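You operate a simulated robot arm through the tools that you are given. There is no shell and no other tool. Be economical: measure what you need, move in short steps, check, and stop when the job is done.

Carry out the task below with a simulated two-armed robot. There is one attempt and no reset: what you move stays moved.

JOB
Carry the tray to the work table and put the green box in the long box.
Fine: carry the tray in both hands; hold the long box while you slide its lid; the lid ends shut.
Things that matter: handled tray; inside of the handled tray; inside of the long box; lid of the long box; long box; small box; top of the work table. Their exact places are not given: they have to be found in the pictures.

The check looks at the end state, three seconds after you hand in, the way a careful person would. Anything else that was tipped, shoved, dropped, spilled or broken makes it a failure. A push-on lid holds only when it is set on centred and level and pressed home; a screw cap is set on level and turned clockwise until tight.

ROBOT AND FRAMES
Two 6-joint arms with two-finger grippers on one trunk, on a base that drives. Base frame: it is fixed to the floor where the robot stands at the start and does not move with it; the origin is under the middle of the robot, x ahead of it, y to its left, z up; the surface under the hand at the start is at about z = 0.56. Lengths are in m, angles in rad, forces in N, time in s.
The left shoulder is at the start at [0.03, 0.178, 0.863], the right one opposite. With the tool pointing down near the work surface each hand reaches from about 0.56 to 0.78 m from the robot's upright axis, wherever it stands, measured 20 degrees to its own side. Places, roughly: inside of the handled tray [0.5, 0.1, 0.6]; inside of the long box [0.5, 1.1, 0.8]; lid of the long box [0.5, 1.1, 0.8]; top of the work table [0.7, 0.8, 0.8]. Payload 2.54 kg a hand.
The tool frame of a hand sits at the grasp point between the pads (the TCP): z along the fingers, y along the line on which they close. The tips reach 0.03 m beyond it. Largest opening 0.116 m; the body of the gripper starts 0.095 m behind the TCP.
Orientation is that of the tool frame in the base frame, as a unit quaternion [w, x, y, z]. With the fingers straight down and closing along the base's y, the tool's x points along the base's -x, its y along +y and its z along -z.

CONTROLS
- The arms move only by the tool drive_tool. It takes "left_moves", "right_moves" or both (then of equal length, played together; a hand with none holds still); each is a list that holds one entry, the list of rows, each a list of 7 numbers: the shift along the tool's x, y, z in units of 400 mm (1.0 is 400 mm), then the turn, a rotation vector about the tool's x, y, z in units of 45 degrees (1.0 is 45 degrees), then the opening in per cent of the stroke, from 0 (shut) to 100 (fully open). In form: [[[x, y, z, wx, wy, wz, grip], ...]]. A call has 1 to 12 rows; each row is the pose to reach, as a shift and turn from the pose commanded when the call began, along the tool's axes at that moment. A call with a number of a shift or a turn outside -1 to 1 is refused whole. A row lasts 0.2 s, in which the tool goes at most 0.05 m and 0.15 rad; a call with a longer step from one row to the next is refused whole, and so is a gripper value outside its range. Where a pose cannot be reached the arm comes as near as it can. A force on the tool above 40 N (or 10 N above the force at the start of the call, whichever is more), or a blocked arm, ends the call early, and 0.2 s more pass. Each finger travels about 0.153 m/s and halts on what it meets, pressing with about 27 N; the grip force reading is that of the motor and also rises with nothing between the fingers. The clock runs only during rows and for 0.2 s after the last one: add rows that repeat a pose to give the fingers time. The reply holds the time, the measured pose of the TCP, the force on the tool along the base axes, the opening and the grip force, in the units named above and with some noise, with the torque about the TCP (base axes, N m) and any sound that the robot's microphone picked up.
- Cameras (640 x 400 px; columns grow to the right, rows downward): "scene" is now at [0.0468, 0.0256, 1.5672]; the picture's right is [0.23, -0.97, 0.00], its down [-0.80, -0.19, -0.57] and it looks along [0.56, 0.13, -0.82] (base axes); focal length 256 px, centre (320, 200). "left" rides on the left gripper at [0.069, 0.015, -0.122] in its tool frame; the picture's right is [-0.21, 0.98, 0.00], its down [-0.83, -0.18, -0.53] and it looks along [-0.52, -0.11, 0.85] (tool axes); focal length 251 px, centre (320, 200). "right" rides on the right gripper at [0.069, -0.015, -0.122] in its tool frame; the picture's right is [0.21, 0.98, 0.00], its down [-0.83, 0.18, -0.53] and it looks along [-0.52, 0.11, 0.85] (tool axes); focal length 251 px, centre (320, 200).
- grab_frame(camera): a new picture of that camera. The clock stands still meanwhile.
- raise_lower(by): slides the trunk up (or, below 0, down) by that many m; the arms and the scene camera ride with it, the base frame stays. It gives what a move gives, with no picture.
- drive_base(legs): drives the robot by 1 to 6 legs, each [ahead, left, turn to the left] in m, m and rad, along the robot's own axes; the way and the turn of a leg run together, so that a leg with both is an arc; at most 1.5 m and 3.142 rad a leg. The arms and the cameras ride along, it lands a little off, and it stops where it bumps. It gives what a move gives.
- pan_tilt(pan, tilt): turns the head with the scene camera to pan (to the left, within 2.496 rad either way) and tilt (down, from -0.506 to 1.204), counted from straight ahead of the robot. It gives what a move gives.
- pixel_to_xyz(camera, pixels): for up to 12 pixels [column, row] of the newest picture of that camera ("zoom" is the newest enlarged one), the place [x, y, z] in the base frame of the surface seen there, good to about 0.002 m, but the place of the scene camera against the robot may be out by one fixed shift of up to 0.025 m in any direction. The clock stands still meanwhile.
- inspect(camera, box): a new picture of the part [left, top, right, bottom] of that camera's present view, enlarged. The clock stands still meanwhile.
- hand_in(): hands the job in; it is judged then, once.

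Go step by step. Measure first, check grasps and placings, and put right what went wrong. The budget is 80 turns and 78 pictures, counting those below and the enlarged ones. Unless the task says otherwise, let go and move clear before handing in, and close with one line.

The tools are called after "Emit:" as name(argument=value, ...) on one line, values as JSON. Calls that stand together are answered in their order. drive_tool: Moves the arms, as the interface text tells. Its arguments: {"type":"object","properties":{"left_moves":{"type":"array"},"right_moves":{"type":"array"}},"required":[]} The other tools are called the same way: raise_lower (by) slides the trunk up or down; drive_base (legs) drives the base; pan_tilt (pan, tilt) turns the head that bears the scene camera; grab_frame (camera) takes a picture; pixel_to_xyz (camera, pixels) gives the place of the surface under pixels of a picture; inspect (camera, box) takes an enlarged picture of a part of a camera's view; hand_in () hands the job in.

At the start:

```text
time_s: 0.0
left_tool_pos: [0.3098, 0.3581, 1.0009]
left_ee_rot: [0.001, -0.001, 1.0, 0.0]
left_force: [0.5, 1.8, -0.2]
left_wrist_torque: [0.0, -0.02, 0.03]
left_opening: 0.1161
left_grasp_force: 0.0
right_tool_pos: [0.5776, 0.0116, 0.9866]
right_ee_rot: [0.0, 0.0, 1.0, -0.001]
right_force: [0.4, 1.4, 1.1]
right_wrist_torque: [0.03, 0.03, -0.02]
right_opening: 0.1159
right_grasp_force: 0.0
trunk travel left (down, up): [-0.075, 0.465]
robot x, y, heading: [0.0004, 0.0, 0.001]
head pan, tilt: [0.229, 0.963]
```

scene: 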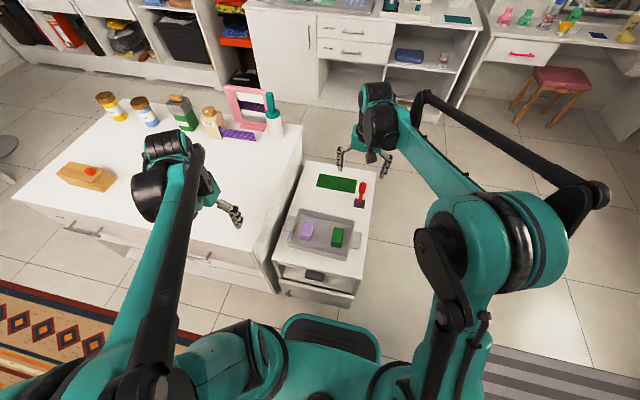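
right: 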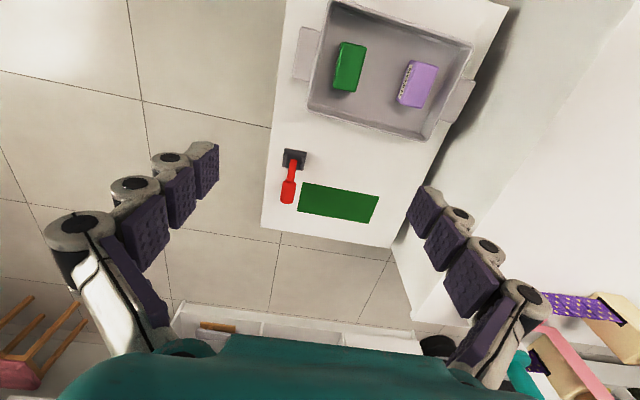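
left: 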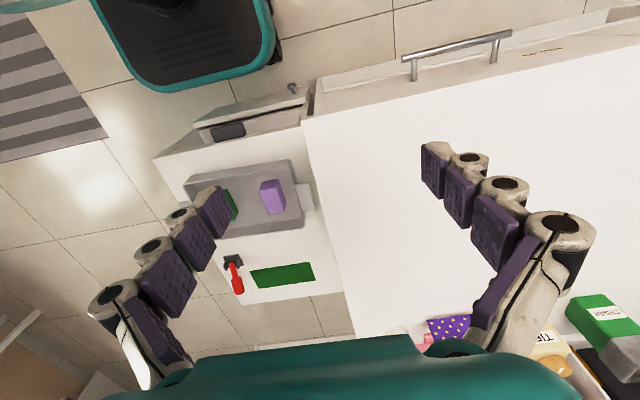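

The tray sits on the small cabinet (scene px ~325,235) with a purple and a green box in it. The long box with a red knob is on the work table (px ~85,177). I'll zoom in on both and measure them.

Emit:
inspect(camera="scene", box=[260, 160, 400, 300])

Emit:
inspect(camera="scene", box=[20, 80, 300, 260])

Emit:
pixel_to_xyz(camera="scene", pixels=[[307, 230], [338, 237], [322, 240], [289, 243], [365, 265], [360, 195], [290, 175], [100, 180], [85, 178], [200, 230], [320, 190], [345, 170]])

Emit:
pixel_to_xyz(camera="right", pixels=[[348, 65], [416, 85], [382, 80], [300, 55], [310, 40], [460, 100], [472, 45], [425, 138], [308, 105], [333, 2], [288, 190], [293, 155]])

```text
2.86 times, centred on (330, 230) of scene
```

zoom: 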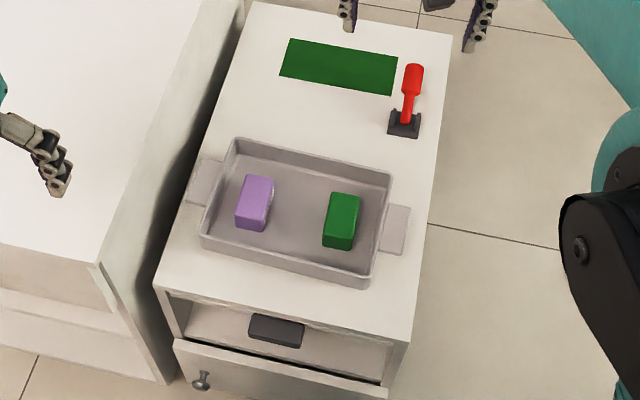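

```text
2.22 times, centred on (160, 170) of scene
```

zoom: 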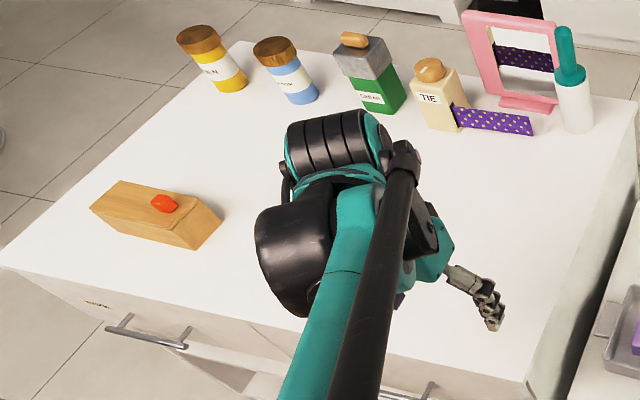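

```text
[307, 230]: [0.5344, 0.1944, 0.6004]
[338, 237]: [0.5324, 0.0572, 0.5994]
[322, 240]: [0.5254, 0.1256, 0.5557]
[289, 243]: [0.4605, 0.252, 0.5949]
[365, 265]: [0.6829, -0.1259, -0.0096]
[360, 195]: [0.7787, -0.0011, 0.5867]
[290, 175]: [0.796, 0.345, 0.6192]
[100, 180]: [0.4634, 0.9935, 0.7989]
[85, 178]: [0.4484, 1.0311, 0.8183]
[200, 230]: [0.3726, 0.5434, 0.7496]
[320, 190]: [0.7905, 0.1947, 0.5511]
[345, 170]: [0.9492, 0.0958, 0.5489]
```

```text
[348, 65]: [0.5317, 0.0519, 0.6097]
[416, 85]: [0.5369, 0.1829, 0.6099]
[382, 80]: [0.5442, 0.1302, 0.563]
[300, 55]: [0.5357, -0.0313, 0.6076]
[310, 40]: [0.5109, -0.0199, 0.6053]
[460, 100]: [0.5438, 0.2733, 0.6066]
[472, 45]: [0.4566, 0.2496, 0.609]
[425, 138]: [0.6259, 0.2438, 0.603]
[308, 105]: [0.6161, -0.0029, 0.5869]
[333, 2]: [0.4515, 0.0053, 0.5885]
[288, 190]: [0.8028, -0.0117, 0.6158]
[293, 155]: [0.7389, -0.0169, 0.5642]
```

Scene and wrist measurements agree to about 1 cm. Next I'll look at the tray handles up close through the right camera, and at the gap between cabinet and table through the left.

Emit:
inspect(camera="right", box=[270, 0, 510, 150])

Emit:
inspect(camera="left", box=[160, 100, 400, 320])

Emit:
pixel_to_xyz(camera="right", pixels=[[302, 30], [316, 32], [294, 78], [306, 80], [473, 82], [457, 118], [445, 112], [470, 70], [500, 60], [520, 60]])

Emit:
pixel_to_xyz(camera="left", pixels=[[305, 118], [345, 310], [308, 190], [308, 207], [310, 110], [420, 110], [350, 330], [325, 220]])

```text
2.67 times, centred on (390, 75) of right
```

zoom: 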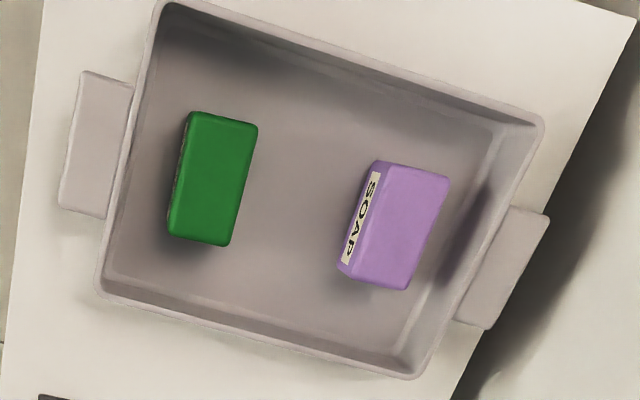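

```text
1.82 times, centred on (280, 210) of left
```

zoom: 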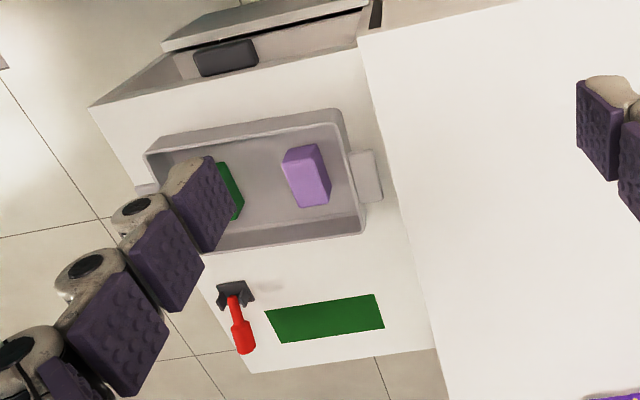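

```text
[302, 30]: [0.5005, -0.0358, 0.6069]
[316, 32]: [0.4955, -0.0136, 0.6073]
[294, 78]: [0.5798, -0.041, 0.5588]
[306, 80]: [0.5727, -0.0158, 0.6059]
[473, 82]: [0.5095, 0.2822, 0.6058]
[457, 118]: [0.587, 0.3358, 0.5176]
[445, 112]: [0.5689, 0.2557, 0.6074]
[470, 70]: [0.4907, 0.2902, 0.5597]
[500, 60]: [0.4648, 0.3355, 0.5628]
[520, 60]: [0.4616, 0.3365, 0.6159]
```

```text
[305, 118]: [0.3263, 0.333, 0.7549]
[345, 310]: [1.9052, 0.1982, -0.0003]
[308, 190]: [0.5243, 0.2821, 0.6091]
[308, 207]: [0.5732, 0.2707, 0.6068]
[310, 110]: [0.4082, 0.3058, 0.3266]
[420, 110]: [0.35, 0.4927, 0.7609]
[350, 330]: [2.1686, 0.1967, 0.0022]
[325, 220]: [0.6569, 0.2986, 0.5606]
```

The tray tabs are flat, with tops at z≈0.607: left at about (0.537, 0.27), right at about (0.537, -0.025), each ~0.077 m wide along x, so they fit the gripper. I'll centre the robot on the tray and turn both hands so they close along x, cameras facing inward.

Emit:
drive_base(legs=[[-0.06, 0, 0], [0, 0.12, 0]])

Emit:
drive_tool(left_moves=[[[0, 0, 0, 0, 0, -0.17, 100], [0, 0, 0, 0, 0, -0.34, 100], [0, 0, 0, 0, 0, -0.51, 100], [0, 0, 0, 0, 0, -0.68, 100], [0, 0, 0, 0, 0, -0.85, 100], [0, 0, 0, 0, 0, -1, 100]]], right_moves=[[[0, 0, 0, 0, 0, 0.17, 100], [0, 0, 0, 0, 0, 0.34, 100], [0, 0, 0, 0, 0, 0.51, 100], [0, 0, 0, 0, 0, 0.68, 100], [0, 0, 0, 0, 0, 0.85, 100], [0, 0, 0, 0, 0, 1, 100]]])

Emit:
drive_tool(left_moves=[[[0, 0, 0, 0, 0, -0.17, 100], [0, 0, 0, 0, 0, -0.34, 100], [0, 0, 0, 0, 0, -0.51, 100], [0, 0, 0, 0, 0, -0.68, 100], [0, 0, 0, 0, 0, -0.85, 100], [0, 0, 0, 0, 0, -1, 100]]], right_moves=[[[0, 0, 0, 0, 0, 0.17, 100], [0, 0, 0, 0, 0, 0.34, 100], [0, 0, 0, 0, 0, 0.51, 100], [0, 0, 0, 0, 0, 0.68, 100], [0, 0, 0, 0, 0, 0.85, 100], [0, 0, 0, 0, 0, 1, 100]]])

```text
time_s: 1.1
left_tool_pos: [0.2712, 0.3707, 1.0001]
left_ee_rot: [-0.002, -0.011, 1.0, -0.001]
left_force: [-0.6, 0.2, 0.0]
left_wrist_torque: [0.0, 0.03, 0.0]
left_opening: 0.1158
left_grasp_force: 0.1
right_tool_pos: [0.5462, 0.0291, 0.9848]
right_ee_rot: [0.0, -0.012, 1.0, -0.001]
right_force: [-0.7, 0.1, -0.5]
right_wrist_torque: [0.03, 0.01, 0.01]
right_opening: 0.116
right_grasp_force: 0.1
trunk travel left (down, up): [-0.075, 0.465]
robot x, y, heading: [-0.0284, 0.0082, 0.025]
head pan, tilt: [0.229, 0.963]
stopped in leg 1: the robot was blocked; the commanded pose is now the measured one
```

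```text
time_s: 2.5
left_tool_pos: [0.2701, 0.3723, 0.9994]
left_ee_rot: [0.0, -0.394, 0.919, 0.0]
left_force: [-0.3, -0.4, -0.3]
left_wrist_torque: [-0.02, -0.01, 0.04]
left_opening: 0.1159
left_grasp_force: 0.0
right_tool_pos: [0.5443, 0.0294, 0.9845]
right_ee_rot: [0.001, 0.374, 0.928, 0.0]
right_force: [-0.1, 0.3, 0.6]
right_wrist_torque: [-0.03, -0.03, -0.01]
right_opening: 0.1158
right_grasp_force: 0.1
trunk travel left (down, up): [-0.075, 0.465]
robot x, y, heading: [-0.0301, 0.005, 0.019]
head pan, tilt: [0.229, 0.963]
```

```text
time_s: 3.9
left_tool_pos: [0.2715, 0.3711, 1.0009]
left_ee_rot: [0.0, 0.716, -0.698, 0.0]
left_force: [-0.7, -0.1, -0.2]
left_wrist_torque: [-0.04, 0.01, 0.0]
left_opening: 0.1158
left_grasp_force: 0.0
right_tool_pos: [0.5455, 0.0299, 0.987]
right_ee_rot: [0.0, 0.7, 0.714, 0.0]
right_force: [-0.4, -0.1, -0.1]
right_wrist_torque: [-0.01, -0.01, 0.01]
right_opening: 0.1159
right_grasp_force: 0.0
trunk travel left (down, up): [-0.075, 0.465]
robot x, y, heading: [-0.029, 0.0067, 0.021]
head pan, tilt: [0.229, 0.963]
```

The base stopped early (x -0.03), so something blocked it. I'll look around the base before driving again.

Emit:
pan_tilt(pan=2.4, tilt=1.0)

Emit:
grab_frame(camera="scene")

Emit:
pan_tilt(pan=0.6, tilt=1.2)

Emit:
grab_frame(camera="scene")

```text
time_s: 5.9
left_tool_pos: [0.2712, 0.371, 1.001]
left_ee_rot: [0.0, 0.715, -0.699, 0.0]
left_force: [1.0, -0.2, -0.2]
left_wrist_torque: [0.04, -0.02, 0.01]
left_opening: 0.1156
left_grasp_force: 0.0
right_tool_pos: [0.5461, 0.0289, 0.9867]
right_ee_rot: [0.001, 0.699, 0.716, 0.0]
right_force: [-0.4, 0.1, 0.9]
right_wrist_torque: [0.01, -0.05, -0.03]
right_opening: 0.116
right_grasp_force: 0.1
trunk travel left (down, up): [-0.075, 0.465]
robot x, y, heading: [-0.0273, 0.0051, 0.019]
head pan, tilt: [2.4, 1.0]
```

```text
70 pictures are left
```

scene: 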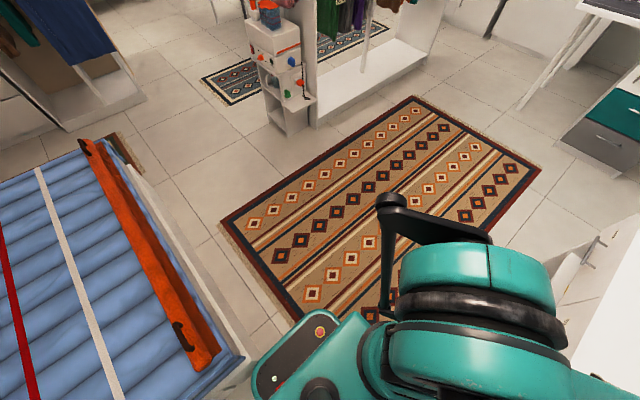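

```text
time_s: 7.7
left_tool_pos: [0.2705, 0.3715, 1.0017]
left_ee_rot: [0.0, 0.714, -0.7, 0.0]
left_force: [0.3, 0.7, 0.1]
left_wrist_torque: [-0.02, 0.01, 0.02]
left_opening: 0.1161
left_grasp_force: 0.0
right_tool_pos: [0.5457, 0.029, 0.9869]
right_ee_rot: [0.0, 0.698, 0.716, 0.0]
right_force: [0.2, 0.0, -0.7]
right_wrist_torque: [0.01, 0.02, 0.02]
right_opening: 0.1157
right_grasp_force: 0.0
trunk travel left (down, up): [-0.075, 0.465]
robot x, y, heading: [-0.0294, 0.0072, 0.024]
head pan, tilt: [0.6, 1.201]
```

```text
69 pictures are left
```

scene: 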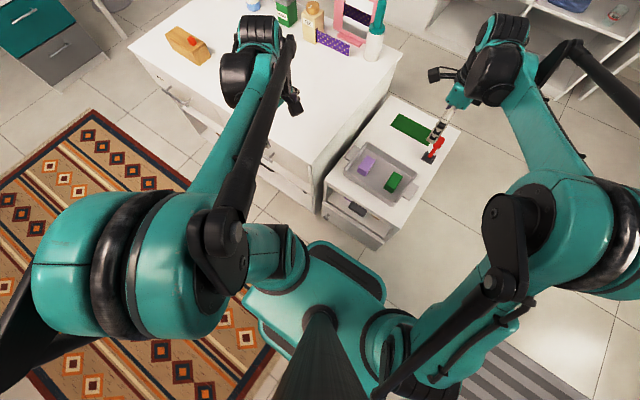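

There's a bed behind to the right; the floor to the left (rug) is clear. I'll measure the bed corner and the base extents.

Emit:
pixel_to_xyz(camera="scene", pixels=[[320, 245], [385, 290], [255, 290], [240, 290], [262, 330], [250, 190], [330, 222], [380, 245], [60, 30], [195, 150]])

Emit:
pan_tilt(pan=2.4, tilt=1.2)

Emit:
grab_frame(camera="scene")

Emit:
pixel_to_xyz(camera="scene", pixels=[[230, 290], [190, 200], [150, 120], [260, 330], [330, 340], [270, 340], [200, 330]])

```text
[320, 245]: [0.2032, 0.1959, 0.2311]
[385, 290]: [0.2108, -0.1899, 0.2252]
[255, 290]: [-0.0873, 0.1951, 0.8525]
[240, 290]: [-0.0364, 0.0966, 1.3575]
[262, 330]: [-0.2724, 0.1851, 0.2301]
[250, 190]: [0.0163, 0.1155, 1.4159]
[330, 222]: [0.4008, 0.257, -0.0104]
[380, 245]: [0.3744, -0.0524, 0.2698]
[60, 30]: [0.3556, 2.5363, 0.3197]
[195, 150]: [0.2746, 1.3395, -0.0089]
```

```text
time_s: 9.5
left_tool_pos: [0.2707, 0.3712, 1.0013]
left_ee_rot: [0.0, 0.714, -0.7, 0.0]
left_force: [0.1, -0.2, 0.5]
left_wrist_torque: [0.01, 0.02, -0.02]
left_opening: 0.1158
left_grasp_force: 0.0
right_tool_pos: [0.5455, 0.0294, 0.9854]
right_ee_rot: [0.0, 0.699, 0.715, 0.0]
right_force: [1.0, -0.4, 0.5]
right_wrist_torque: [0.0, -0.01, 0.0]
right_opening: 0.116
right_grasp_force: 0.1
trunk travel left (down, up): [-0.075, 0.465]
robot x, y, heading: [-0.0267, 0.0035, 0.023]
head pan, tilt: [2.4, 1.201]
```

```text
68 pictures are left
```

scene: 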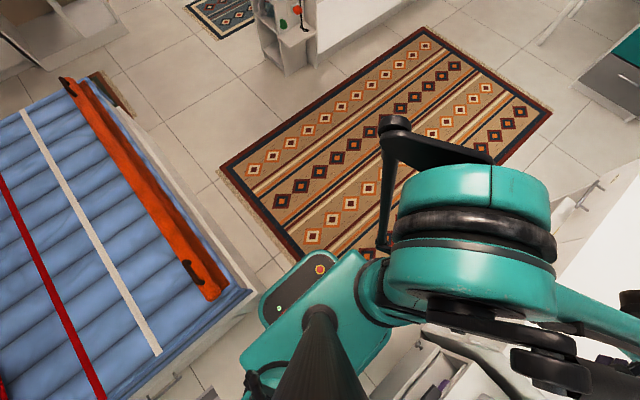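

```text
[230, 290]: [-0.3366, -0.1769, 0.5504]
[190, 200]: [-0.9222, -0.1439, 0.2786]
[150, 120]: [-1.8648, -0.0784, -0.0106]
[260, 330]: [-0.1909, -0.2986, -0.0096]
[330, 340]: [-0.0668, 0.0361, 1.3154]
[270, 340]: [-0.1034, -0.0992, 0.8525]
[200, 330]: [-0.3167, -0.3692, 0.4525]
```

The bed's corner is at about (-0.3, -0.15) and the base is about ±0.24 × ±0.19 m. I'll shift left first, then back.

Emit:
drive_base(legs=[[0.02, 0.02, -0.022], [0, 0.095, 0], [-0.05, 0, 0]])

Emit:
pan_tilt(pan=0.15, tilt=1.0)

Emit:
grab_frame(camera="scene")

```text
time_s: 11.6
left_tool_pos: [0.2481, 0.4796, 1.003]
left_ee_rot: [0.001, -0.707, 0.707, -0.001]
left_force: [-0.5, -0.3, 0.6]
left_wrist_torque: [0.0, -0.08, 0.0]
left_opening: 0.116
left_grasp_force: 0.1
right_tool_pos: [0.5148, 0.133, 0.9877]
right_ee_rot: [0.0, 0.707, 0.707, 0.0]
right_force: [-1.0, 0.8, -0.6]
right_wrist_torque: [0.02, -0.04, -0.01]
right_opening: 0.1158
right_grasp_force: 0.2
trunk travel left (down, up): [-0.075, 0.465]
robot x, y, heading: [-0.059, 0.12, 0.002]
head pan, tilt: [2.4, 1.201]
```

```text
time_s: 13.7
left_tool_pos: [0.2489, 0.4795, 1.0005]
left_ee_rot: [0.0, 0.707, -0.707, -0.001]
left_force: [-0.4, -0.2, 0.3]
left_wrist_torque: [-0.02, 0.0, -0.02]
left_opening: 0.116
left_grasp_force: 0.0
right_tool_pos: [0.5154, 0.1315, 0.9869]
right_ee_rot: [0.0, 0.707, 0.707, 0.0]
right_force: [0.3, 0.1, -0.4]
right_wrist_torque: [0.02, 0.0, -0.03]
right_opening: 0.1158
right_grasp_force: 0.0
trunk travel left (down, up): [-0.075, 0.465]
robot x, y, heading: [-0.0623, 0.1211, -0.007]
head pan, tilt: [0.15, 1.0]
```

```text
67 pictures are left
```

scene: 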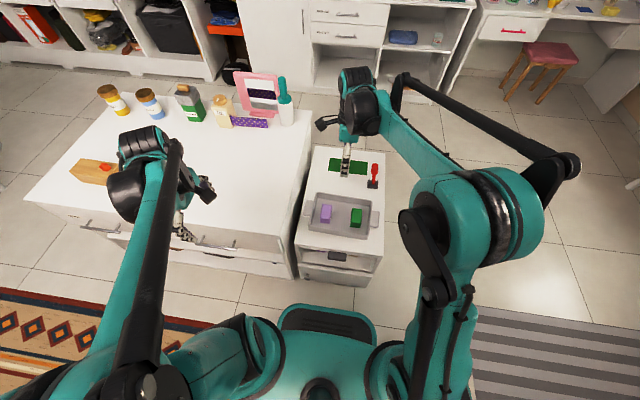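

Base is in position at (-0.06, 0.12). Now I'll move both hands above the tabs at z≈0.80.

Emit:
drive_tool(left_moves=[[[0.045, -0.06, 0.04, 0, 0, 0, 100], [0.09, -0.12, 0.08, 0, 0, 0, 100], [0.14, -0.18, 0.12, 0, 0, 0, 100], [0.18, -0.24, 0.17, 0, 0, 0, 100], [0.22, -0.3, 0.21, 0, 0, 0, 100], [0.265, -0.36, 0.25, 0, 0, 0, 100], [0.31, -0.42, 0.29, 0, 0, 0, 100], [0.355, -0.48, 0.33, 0, 0, 0, 100], [0.4, -0.54, 0.375, 0, 0, 0, 100], [0.445, -0.6, 0.42, 0, 0, 0, 100], [0.49, -0.66, 0.46, 0, 0, 0, 100], [0.53, -0.72, 0.5, 0, 0, 0, 100]]], right_moves=[[[-0.035, 0.005, 0.04, 0, 0, 0, 100], [-0.065, 0.01, 0.08, 0, 0, 0, 100], [-0.1, 0.015, 0.12, 0, 0, 0, 100], [-0.13, 0.02, 0.16, 0, 0, 0, 100], [-0.165, 0.025, 0.2, 0, 0, 0, 100], [-0.2, 0.03, 0.235, 0, 0, 0, 100], [-0.23, 0.035, 0.275, 0, 0, 0, 100], [-0.26, 0.04, 0.315, 0, 0, 0, 100], [-0.295, 0.045, 0.355, 0, 0, 0, 100], [-0.33, 0.05, 0.39, 0, 0, 0, 100], [-0.36, 0.055, 0.43, 0, 0, 0, 100], [-0.3925, 0.055, 0.4675, 0, 0, 0, 100]]])

Emit:
grab_frame(camera="left")

Emit:
grab_frame(camera="right")

Emit:
grab_frame(camera="scene")

```text
time_s: 16.3
left_tool_pos: [0.536, 0.2651, 0.7997]
left_ee_rot: [-0.001, -0.707, 0.707, 0.001]
left_force: [0.6, -0.4, -1.1]
left_wrist_torque: [0.02, 0.02, 0.01]
left_opening: 0.116
left_grasp_force: 0.1
right_tool_pos: [0.5394, -0.0254, 0.7971]
right_ee_rot: [-0.001, 0.707, 0.707, 0.0]
right_force: [1.1, -0.4, 0.4]
right_wrist_torque: [0.02, 0.0, 0.01]
right_opening: 0.1159
right_grasp_force: 0.1
trunk travel left (down, up): [-0.075, 0.465]
robot x, y, heading: [-0.0585, 0.1201, 0.004]
head pan, tilt: [0.15, 1.0]
```

```text
66 pictures are left
```

left: 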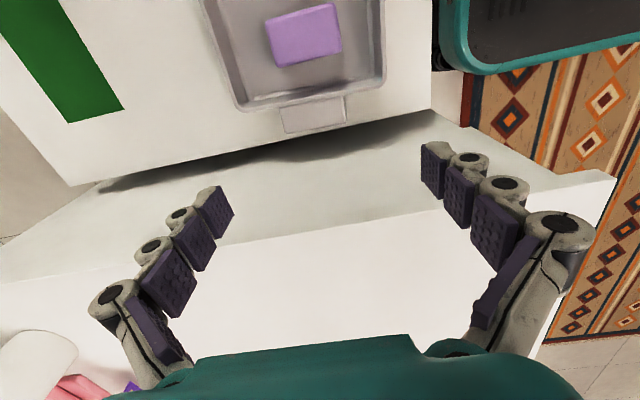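

```text
65 pictures are left
```

right: 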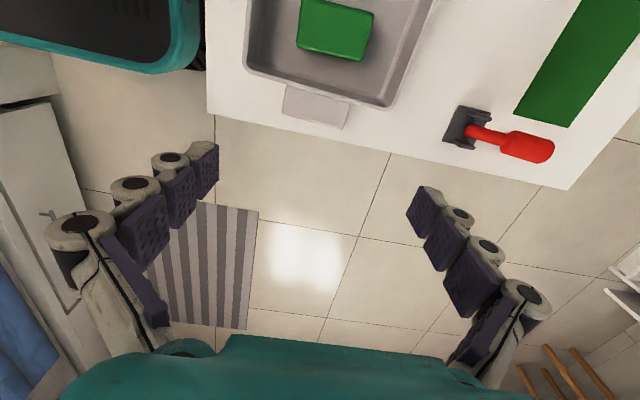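

```text
64 pictures are left
```

scene: 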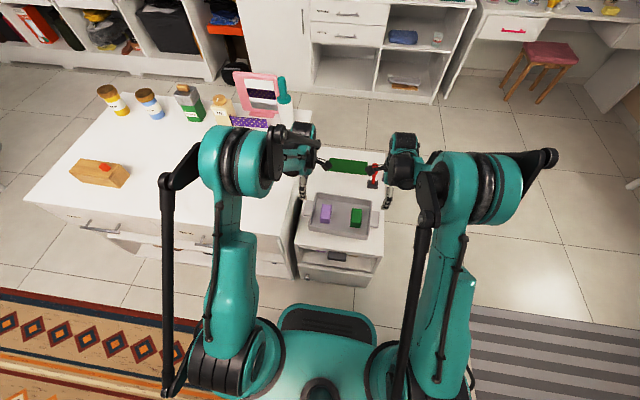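

Both hands hover above their tabs (left tab px 313,115; right tab px 316,107). I'll measure the tab corners accurately.

Emit:
pixel_to_xyz(camera="left", pixels=[[281, 110], [285, 131], [344, 120], [341, 98], [313, 115], [290, 107], [200, 265], [420, 240], [565, 208]])

Emit:
pixel_to_xyz(camera="right", pixels=[[286, 88], [284, 113], [343, 125], [348, 104], [315, 107], [320, 112]])

```text
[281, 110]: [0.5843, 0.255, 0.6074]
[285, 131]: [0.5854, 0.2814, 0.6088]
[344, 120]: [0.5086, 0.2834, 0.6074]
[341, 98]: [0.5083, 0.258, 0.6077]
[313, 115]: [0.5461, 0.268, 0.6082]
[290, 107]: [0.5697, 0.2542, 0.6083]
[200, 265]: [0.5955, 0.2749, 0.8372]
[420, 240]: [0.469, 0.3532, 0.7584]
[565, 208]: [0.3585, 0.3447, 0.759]
```

```text
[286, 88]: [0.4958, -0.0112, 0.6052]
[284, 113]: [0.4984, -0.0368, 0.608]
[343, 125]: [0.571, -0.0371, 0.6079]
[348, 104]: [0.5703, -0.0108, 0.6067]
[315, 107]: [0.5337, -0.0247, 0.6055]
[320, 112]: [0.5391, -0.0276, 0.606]
```

Left tab centre is (0.547, 0.268), right (0.534, -0.025), so the tray is yawed about -0.045 rad. I'll align the hands with that and lower them to z≈0.63 before checking the clearance to the table edge.

Emit:
drive_tool(left_moves=[[[-0.01, -0.0275, 0.0, 0, 0, 0.057, 100], [-0.01, -0.0275, 0.08, 0, 0, 0.057, 100], [-0.01, -0.0275, 0.16, 0, 0, 0.057, 100], [-0.01, -0.0275, 0.24, 0, 0, 0.057, 100], [-0.01, -0.0275, 0.3, 0, 0, 0.057, 100], [-0.01, -0.0275, 0.36, 0, 0, 0.057, 100], [-0.01, -0.0275, 0.4, 0, 0, 0.057, 100], [-0.01, -0.0275, 0.425, 0, 0, 0.057, 100]]], right_moves=[[[0, -0.011, 0.0, 0, 0, 0.057, 100], [0, -0.011, 0.08, 0, 0, 0.057, 100], [0, -0.011, 0.16, 0, 0, 0.057, 100], [0, -0.011, 0.24, 0, 0, 0.057, 100], [0, -0.011, 0.3, 0, 0, 0.057, 100], [0, -0.011, 0.36, 0, 0, 0.057, 100], [0, -0.011, 0.4, 0, 0, 0.057, 100], [0, -0.011, 0.42, 0, 0, 0.057, 100]]])

Emit:
grab_frame(camera="left")

Emit:
inspect(camera="scene", box=[260, 110, 440, 290])

```text
time_s: 18.1
left_tool_pos: [0.5494, 0.2718, 0.6314]
left_ee_rot: [0.0, -0.691, 0.723, 0.0]
left_force: [0.6, -0.1, 0.2]
left_wrist_torque: [-0.03, -0.03, 0.01]
left_opening: 0.1157
left_grasp_force: 0.0
right_tool_pos: [0.533, -0.0257, 0.6301]
right_ee_rot: [0.001, 0.723, 0.691, -0.001]
right_force: [-0.1, 0.3, 0.6]
right_wrist_torque: [-0.04, -0.02, -0.02]
right_opening: 0.1159
right_grasp_force: 0.0
trunk travel left (down, up): [-0.075, 0.465]
robot x, y, heading: [-0.0605, 0.1237, -0.0]
head pan, tilt: [0.15, 1.0]
```

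```text
63 pictures are left
```

left: 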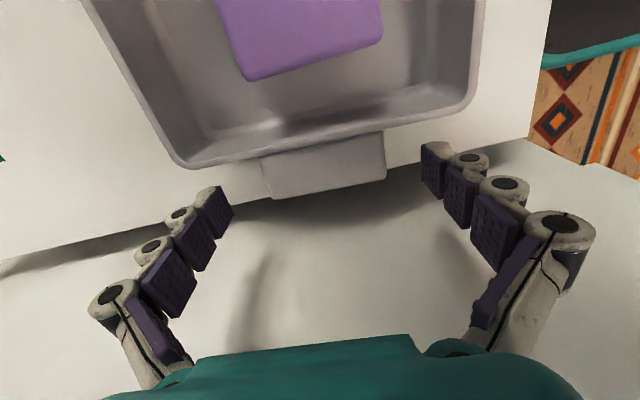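

```text
2.22 times, centred on (350, 200) of scene
```

zoom: 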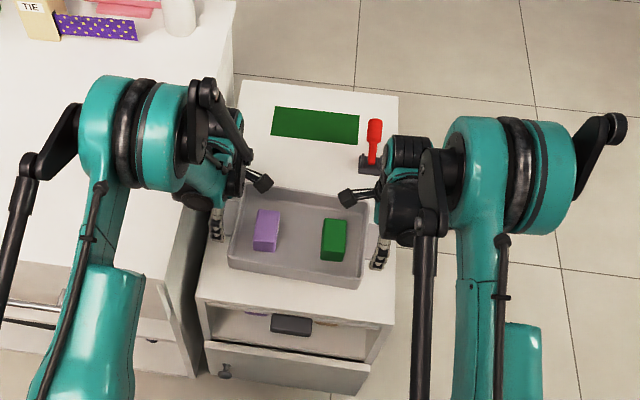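

No contact so far and the fingers straddle the tabs. I'll lower the last 3 cm and close both grippers gently together.

Emit:
drive_tool(left_moves=[[[0, 0, 0.04, 0, 0, 0, 100], [0, 0, 0.07, 0, 0, 0, 100], [0, 0, 0.07, 0, 0, 0, 80], [0, 0, 0.07, 0, 0, 0, 70], [0, 0, 0.07, 0, 0, 0, 62], [0, 0, 0.07, 0, 0, 0, 55], [0, 0, 0.07, 0, 0, 0, 45], [0, 0, 0.07, 0, 0, 0, 45], [0, 0, 0.07, 0, 0, 0, 45]]], right_moves=[[[0, 0, 0.04, 0, 0, 0, 100], [0, 0, 0.07, 0, 0, 0, 100], [0, 0, 0.07, 0, 0, 0, 80], [0, 0, 0.07, 0, 0, 0, 70], [0, 0, 0.07, 0, 0, 0, 62], [0, 0, 0.07, 0, 0, 0, 55], [0, 0, 0.07, 0, 0, 0, 45], [0, 0, 0.07, 0, 0, 0, 45], [0, 0, 0.07, 0, 0, 0, 45]]])

Emit:
grab_frame(camera="left")

Emit:
grab_frame(camera="right")

```text
time_s: 20.1
left_tool_pos: [0.5475, 0.2714, 0.6031]
left_ee_rot: [0.0, -0.691, 0.723, 0.0]
left_force: [-2.7, -0.6, 4.8]
left_wrist_torque: [0.01, 0.13, -0.29]
left_opening: 0.0787
left_grasp_force: 26.8
right_tool_pos: [0.5339, -0.0246, 0.603]
right_ee_rot: [-0.001, 0.722, 0.692, 0.0]
right_force: [2.0, 1.0, 0.0]
right_wrist_torque: [-0.01, -0.03, -0.39]
right_opening: 0.0785
right_grasp_force: 26.6
trunk travel left (down, up): [-0.075, 0.465]
robot x, y, heading: [-0.0584, 0.1208, 0.002]
head pan, tilt: [0.15, 1.0]
```

```text
61 pictures are left
```

left: 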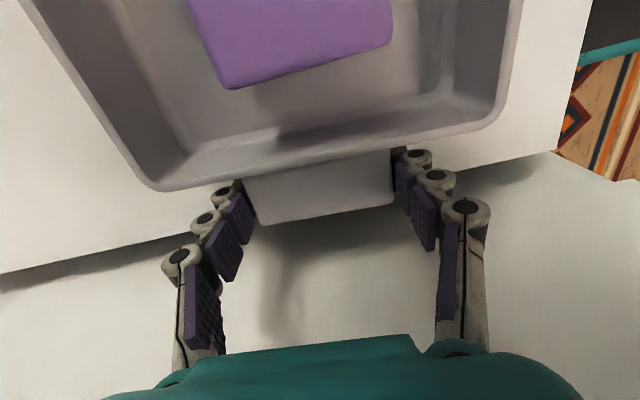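

```text
60 pictures are left
```

right: 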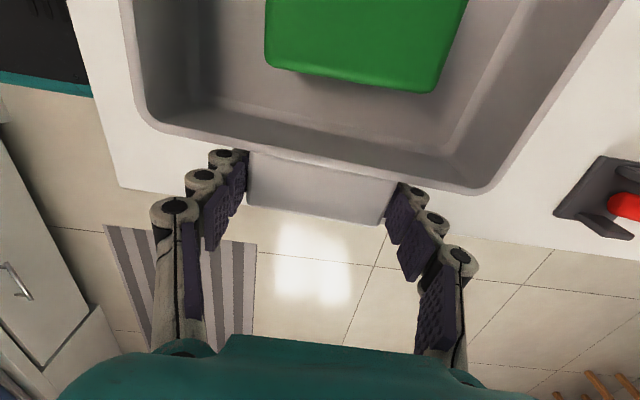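

Both tabs are gripped (opening 0.0786, about 27 N). I'll do a small trunk lift first to test the hold.

Emit:
raise_lower(by=0.04)

Emit:
grab_frame(camera="right")

Emit:
inspect(camera="scene", box=[260, 130, 440, 290])

```text
time_s: 20.9
left_tool_pos: [0.5499, 0.2717, 0.643]
left_ee_rot: [0.0, -0.691, 0.723, 0.001]
left_force: [-2.6, 0.1, -1.9]
left_wrist_torque: [-0.01, 0.08, -0.42]
left_opening: 0.0787
left_grasp_force: 26.8
right_tool_pos: [0.5333, -0.0246, 0.6424]
right_ee_rot: [0.001, 0.722, 0.692, -0.001]
right_force: [2.5, 1.1, -1.4]
right_wrist_torque: [-0.05, -0.04, -0.35]
right_opening: 0.0786
right_grasp_force: 27.5
trunk travel left (down, up): [-0.115, 0.425]
robot x, y, heading: [-0.0576, 0.1174, 0.0]
head pan, tilt: [0.15, 1.0]
```

```text
59 pictures are left
```

right: 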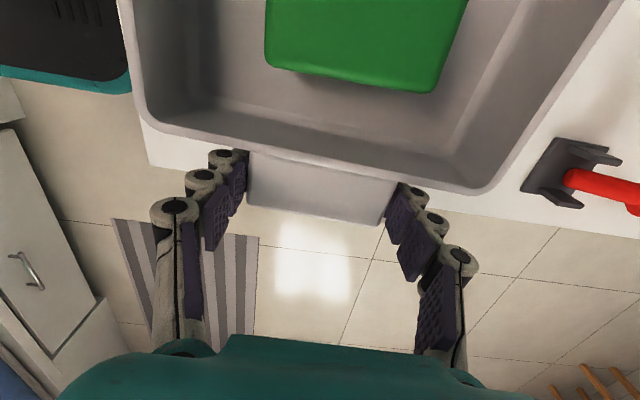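

```text
2.50 times, centred on (350, 210) of scene
```

zoom: 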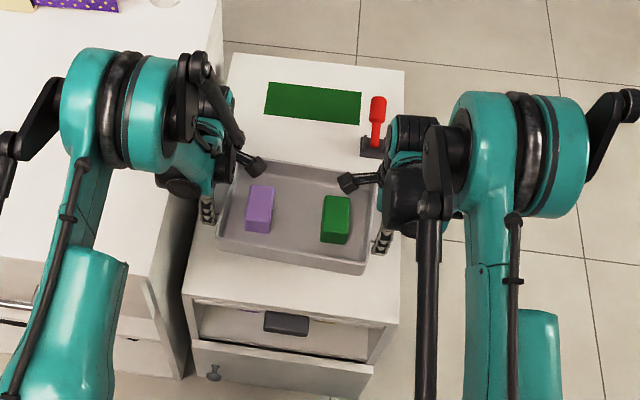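

The tray lifts level. I'll raise it well above the table top, then check what sticks out of the table front along my way.

Emit:
raise_lower(by=0.25)

Emit:
pan_tilt(pan=0.7, tilt=1.0)

Emit:
grab_frame(camera="scene")

```text
time_s: 23.5
left_tool_pos: [0.5478, 0.272, 0.8925]
left_ee_rot: [0.0, -0.692, 0.722, 0.0]
left_force: [-1.1, -0.2, -0.5]
left_wrist_torque: [-0.06, 0.0, -0.08]
left_opening: 0.0785
left_grasp_force: 26.7
right_tool_pos: [0.5333, -0.0236, 0.8929]
right_ee_rot: [0.0, 0.723, 0.691, -0.001]
right_force: [0.7, 0.7, -1.4]
right_wrist_torque: [-0.06, -0.01, -0.1]
right_opening: 0.0785
right_grasp_force: 26.9
trunk travel left (down, up): [-0.365, 0.175]
robot x, y, heading: [-0.0612, 0.1252, 0.004]
head pan, tilt: [0.15, 1.0]
```

```text
time_s: 24.5
left_tool_pos: [0.5474, 0.2712, 0.8936]
left_ee_rot: [-0.001, -0.691, 0.723, 0.0]
left_force: [-1.3, -0.3, -1.7]
left_wrist_torque: [0.0, -0.03, -0.11]
left_opening: 0.0786
left_grasp_force: 26.6
right_tool_pos: [0.5332, -0.0233, 0.8923]
right_ee_rot: [0.001, 0.722, 0.692, 0.0]
right_force: [-0.3, 0.9, -1.6]
right_wrist_torque: [-0.01, 0.02, -0.06]
right_opening: 0.0783
right_grasp_force: 26.6
trunk travel left (down, up): [-0.365, 0.175]
robot x, y, heading: [-0.0575, 0.1238, 0.002]
head pan, tilt: [0.7, 1.0]
```

```text
57 pictures are left
```

scene: 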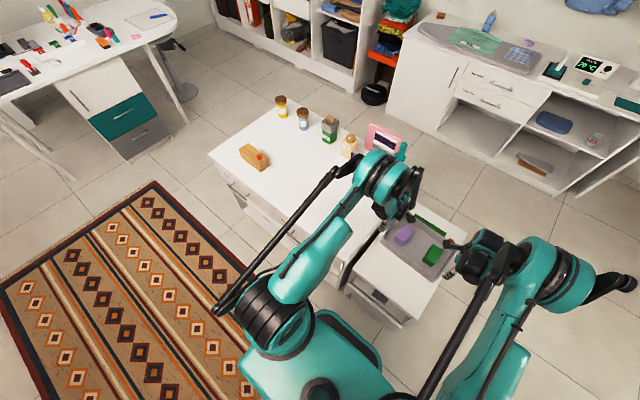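

Emit:
inspect(camera="scene", box=[200, 90, 400, 270])

Emit:
pixel_to_xyz(camera="scene", pixels=[[238, 192], [255, 215], [268, 198], [285, 225], [345, 265], [228, 180], [210, 155], [330, 265], [295, 255], [350, 300], [290, 140], [262, 160]])

```text
2.22 times, centred on (300, 180) of scene
```

zoom: 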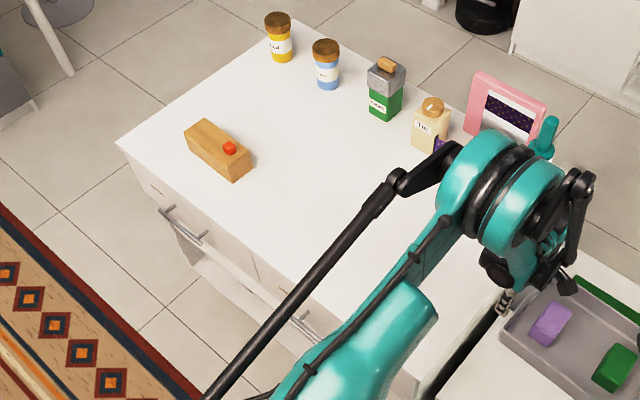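

```text
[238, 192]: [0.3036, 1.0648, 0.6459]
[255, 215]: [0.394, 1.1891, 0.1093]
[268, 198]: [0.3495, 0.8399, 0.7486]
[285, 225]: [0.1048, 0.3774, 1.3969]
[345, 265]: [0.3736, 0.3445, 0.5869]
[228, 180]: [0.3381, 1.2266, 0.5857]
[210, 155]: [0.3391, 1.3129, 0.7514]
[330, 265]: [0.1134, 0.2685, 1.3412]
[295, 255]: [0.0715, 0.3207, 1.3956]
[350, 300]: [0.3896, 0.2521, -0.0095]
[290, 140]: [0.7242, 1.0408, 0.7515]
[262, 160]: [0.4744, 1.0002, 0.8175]
```

The table front is at x=0.34 with handles out to about 0.30, so the base (front at 0.18) passes. I'll carry the tray 0.46 m to the left.

Emit:
drive_base(legs=[[0, 0.46, 0]])

Emit:
pan_tilt(pan=0.3, tilt=0.95)

Emit:
grab_frame(camera="scene")

Emit:
grab_frame(camera="right")

```text
time_s: 27.2
left_tool_pos: [0.5479, 0.7339, 0.8934]
left_ee_rot: [0.0, -0.691, 0.723, 0.0]
left_force: [-1.4, 0.9, -1.6]
left_wrist_torque: [-0.04, 0.0, -0.2]
left_opening: 0.0787
left_grasp_force: 27.0
right_tool_pos: [0.5346, 0.4379, 0.8928]
right_ee_rot: [0.0, 0.723, 0.691, 0.0]
right_force: [1.3, 0.7, -2.1]
right_wrist_torque: [-0.06, 0.06, -0.19]
right_opening: 0.0784
right_grasp_force: 27.1
trunk travel left (down, up): [-0.365, 0.175]
robot x, y, heading: [-0.0588, 0.5833, 0.001]
head pan, tilt: [0.7, 1.0]
```

```text
time_s: 28.1
left_tool_pos: [0.5482, 0.734, 0.8931]
left_ee_rot: [0.0, -0.692, 0.722, 0.0]
left_force: [-1.9, -0.5, -1.7]
left_wrist_torque: [0.01, -0.08, -0.07]
left_opening: 0.0783
left_grasp_force: 27.2
right_tool_pos: [0.533, 0.4375, 0.8932]
right_ee_rot: [0.0, 0.723, 0.691, -0.001]
right_force: [0.7, 0.1, -2.2]
right_wrist_torque: [-0.05, 0.06, -0.08]
right_opening: 0.0785
right_grasp_force: 26.6
trunk travel left (down, up): [-0.365, 0.175]
robot x, y, heading: [-0.0605, 0.5848, -0.002]
head pan, tilt: [0.3, 0.949]
```

```text
55 pictures are left
```

scene: 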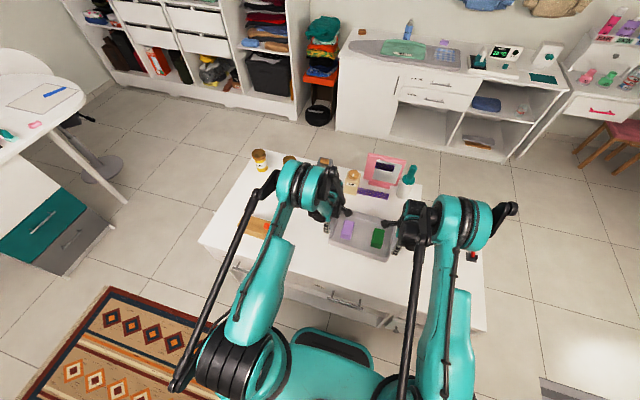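

```text
54 pictures are left
```

right: 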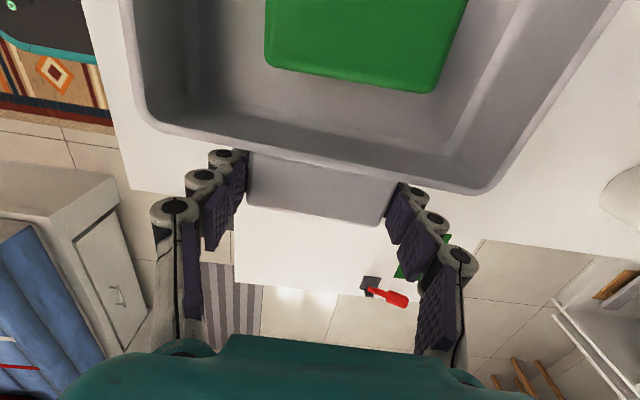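

The tray now hovers over the table at about (0.54, 0.585). Before lowering, I'll check the clearance to the bottles at the back.

Emit:
inspect(camera="scene", box=[200, 130, 480, 310])

Emit:
pixel_to_xyz(camera="scene", pixels=[[345, 190], [378, 195], [406, 185], [380, 184], [375, 220], [365, 250], [340, 250], [258, 225]])

```text
2.22 times, centred on (340, 220) of scene
```

zoom: 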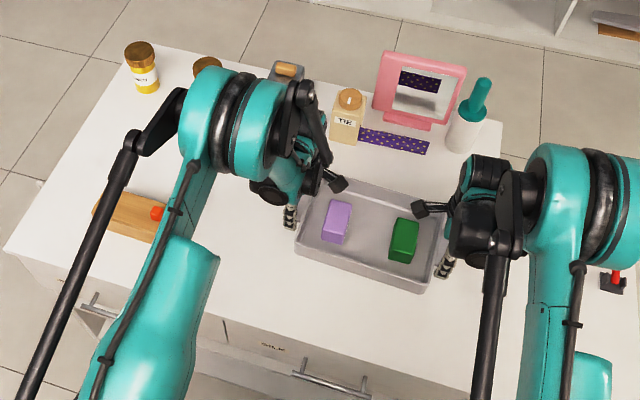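

```text
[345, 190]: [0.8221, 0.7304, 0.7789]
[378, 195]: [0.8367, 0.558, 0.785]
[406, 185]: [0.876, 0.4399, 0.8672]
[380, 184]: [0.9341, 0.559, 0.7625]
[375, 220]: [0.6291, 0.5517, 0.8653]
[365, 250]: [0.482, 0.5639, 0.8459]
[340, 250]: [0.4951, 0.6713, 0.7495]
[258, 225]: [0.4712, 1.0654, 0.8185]
```

Clear: the nearest item is at x≈0.82. Now lowering by trunk in steps until contact.

Emit:
raise_lower(by=-0.082)

Emit:
raise_lower(by=-0.008)

```text
time_s: 29.3
left_tool_pos: [0.547, 0.7338, 0.8107]
left_ee_rot: [0.0, -0.691, 0.723, 0.0]
left_force: [-0.5, -1.0, -1.1]
left_wrist_torque: [-0.08, 0.01, -0.16]
left_opening: 0.0784
left_grasp_force: 26.9
right_tool_pos: [0.5342, 0.438, 0.811]
right_ee_rot: [0.001, 0.723, 0.691, 0.0]
right_force: [1.0, 0.3, -2.1]
right_wrist_torque: [-0.12, 0.0, -0.21]
right_opening: 0.0783
right_grasp_force: 26.7
trunk travel left (down, up): [-0.283, 0.257]
robot x, y, heading: [-0.0601, 0.5838, -0.0]
head pan, tilt: [0.3, 0.949]
```

```text
time_s: 29.9
left_tool_pos: [0.5475, 0.7331, 0.8036]
left_ee_rot: [0.0, -0.691, 0.723, 0.001]
left_force: [-1.8, 0.3, 1.4]
left_wrist_torque: [-0.04, 0.09, -0.16]
left_opening: 0.0788
left_grasp_force: 27.0
right_tool_pos: [0.5341, 0.4368, 0.8036]
right_ee_rot: [0.0, 0.723, 0.691, -0.001]
right_force: [0.4, 0.2, -0.9]
right_wrist_torque: [-0.02, 0.05, -0.2]
right_opening: 0.0786
right_grasp_force: 27.3
trunk travel left (down, up): [-0.275, 0.265]
robot x, y, heading: [-0.0601, 0.5842, 0.005]
head pan, tilt: [0.3, 0.949]
```

The left force has gone from -1.1 to +1.4, so contact is starting. Another 3 mm, then I'll open.

Emit:
raise_lower(by=-0.003)

Emit:
grab_frame(camera="right")

```text
time_s: 30.4
left_tool_pos: [0.5478, 0.7333, 0.8015]
left_ee_rot: [0.002, -0.691, 0.723, -0.001]
left_force: [4.6, -1.5, 15.2]
left_wrist_torque: [0.03, -0.1, -0.49]
left_opening: 0.0794
left_grasp_force: 27.2
right_tool_pos: [0.5318, 0.4391, 0.8014]
right_ee_rot: [0.001, 0.723, 0.691, 0.0]
right_force: [7.2, 0.2, 17.8]
right_wrist_torque: [0.1, -0.05, -0.29]
right_opening: 0.0793
right_grasp_force: 27.1
trunk travel left (down, up): [-0.272, 0.268]
robot x, y, heading: [-0.0616, 0.5826, 0.0]
head pan, tilt: [0.3, 0.949]
```

```text
52 pictures are left
```

right: 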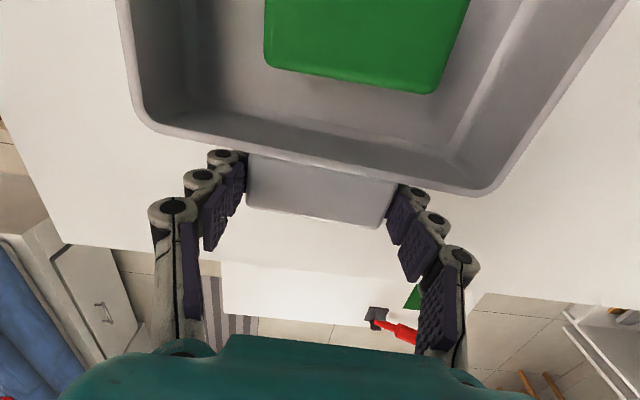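

The tray is down on the table (15–18 N on each hand). Opening both hands, then straight up.

Emit:
drive_tool(left_moves=[[[0, 0, 0, 0, 0, 0, 75], [0, 0, 0, 0, 0, 0, 85], [0, 0, 0, 0, 0, 0, 100], [0, 0, 0, 0, 0, 0, 100], [0, 0, -0.05, 0, 0, 0, 100], [0, 0, -0.12, 0, 0, 0, 100], [0, 0, -0.2, 0, 0, 0, 100], [0, 0, -0.3, 0, 0, 0, 100], [0, 0, -0.4, 0, 0, 0, 100], [0, 0, -0.5, 0, 0, 0, 100]]], right_moves=[[[0, 0, 0, 0, 0, 0, 75], [0, 0, 0, 0, 0, 0, 85], [0, 0, 0, 0, 0, 0, 100], [0, 0, 0, 0, 0, 0, 100], [0, 0, -0.05, 0, 0, 0, 100], [0, 0, -0.12, 0, 0, 0, 100], [0, 0, -0.2, 0, 0, 0, 100], [0, 0, -0.3, 0, 0, 0, 100], [0, 0, -0.4, 0, 0, 0, 100], [0, 0, -0.5, 0, 0, 0, 100]]])

Emit:
grab_frame(camera="right")

Emit:
grab_frame(camera="scene")

```text
time_s: 32.6
left_tool_pos: [0.5466, 0.7351, 1.0022]
left_ee_rot: [0.001, -0.692, 0.722, -0.001]
left_force: [0.2, 0.0, 0.7]
left_wrist_torque: [0.0, -0.04, 0.0]
left_opening: 0.1159
left_grasp_force: 0.0
right_tool_pos: [0.5333, 0.4364, 1.0013]
right_ee_rot: [0.0, 0.723, 0.691, 0.0]
right_force: [-0.6, 1.0, -1.0]
right_wrist_torque: [0.0, -0.05, 0.02]
right_opening: 0.116
right_grasp_force: 0.0
trunk travel left (down, up): [-0.272, 0.268]
robot x, y, heading: [-0.0597, 0.5821, 0.003]
head pan, tilt: [0.3, 0.949]
```

```text
51 pictures are left
```

right: 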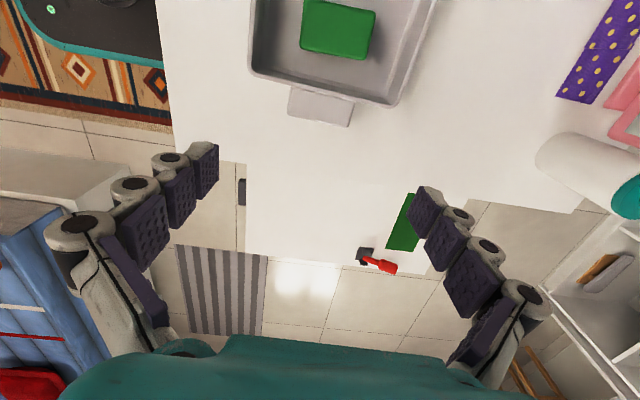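

```text
50 pictures are left
```

scene: 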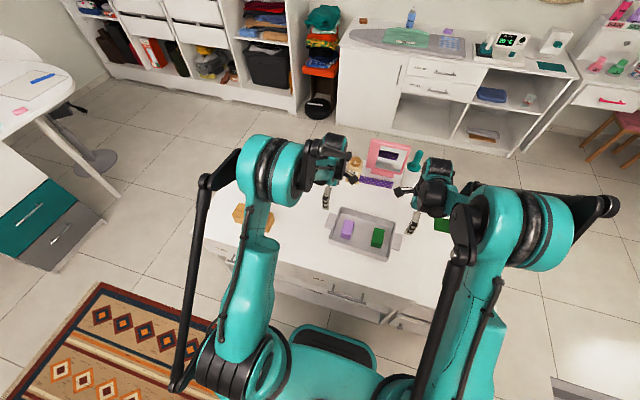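

The tray sits properly and the hands are clear. I'll use the left camera, which faces outward, to look at the long box.

Emit:
grab_frame(camera="left")

```text
49 pictures are left
```

left: 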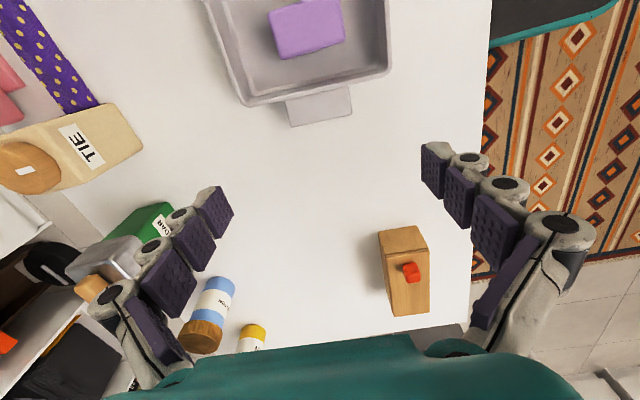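

Emit:
inspect(camera="left", box=[350, 210, 460, 330])

Emit:
pixel_to_xyz(camera="left", pixels=[[381, 233], [420, 228], [428, 248], [388, 254], [411, 271], [395, 313], [427, 308], [400, 262], [405, 300], [425, 270], [403, 240]])

```text
3.33 times, centred on (405, 270) of left
```

zoom: 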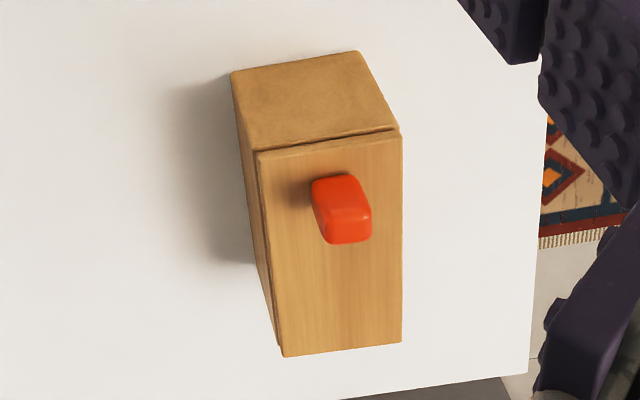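

```text
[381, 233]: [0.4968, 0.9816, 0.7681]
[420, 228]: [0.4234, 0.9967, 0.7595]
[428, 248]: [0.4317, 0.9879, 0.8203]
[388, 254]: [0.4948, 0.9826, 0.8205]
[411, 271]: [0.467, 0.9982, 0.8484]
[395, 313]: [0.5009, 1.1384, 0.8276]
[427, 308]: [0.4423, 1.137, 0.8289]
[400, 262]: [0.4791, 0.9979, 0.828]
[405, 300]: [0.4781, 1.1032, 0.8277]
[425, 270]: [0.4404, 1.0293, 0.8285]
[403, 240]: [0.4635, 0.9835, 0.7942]
```

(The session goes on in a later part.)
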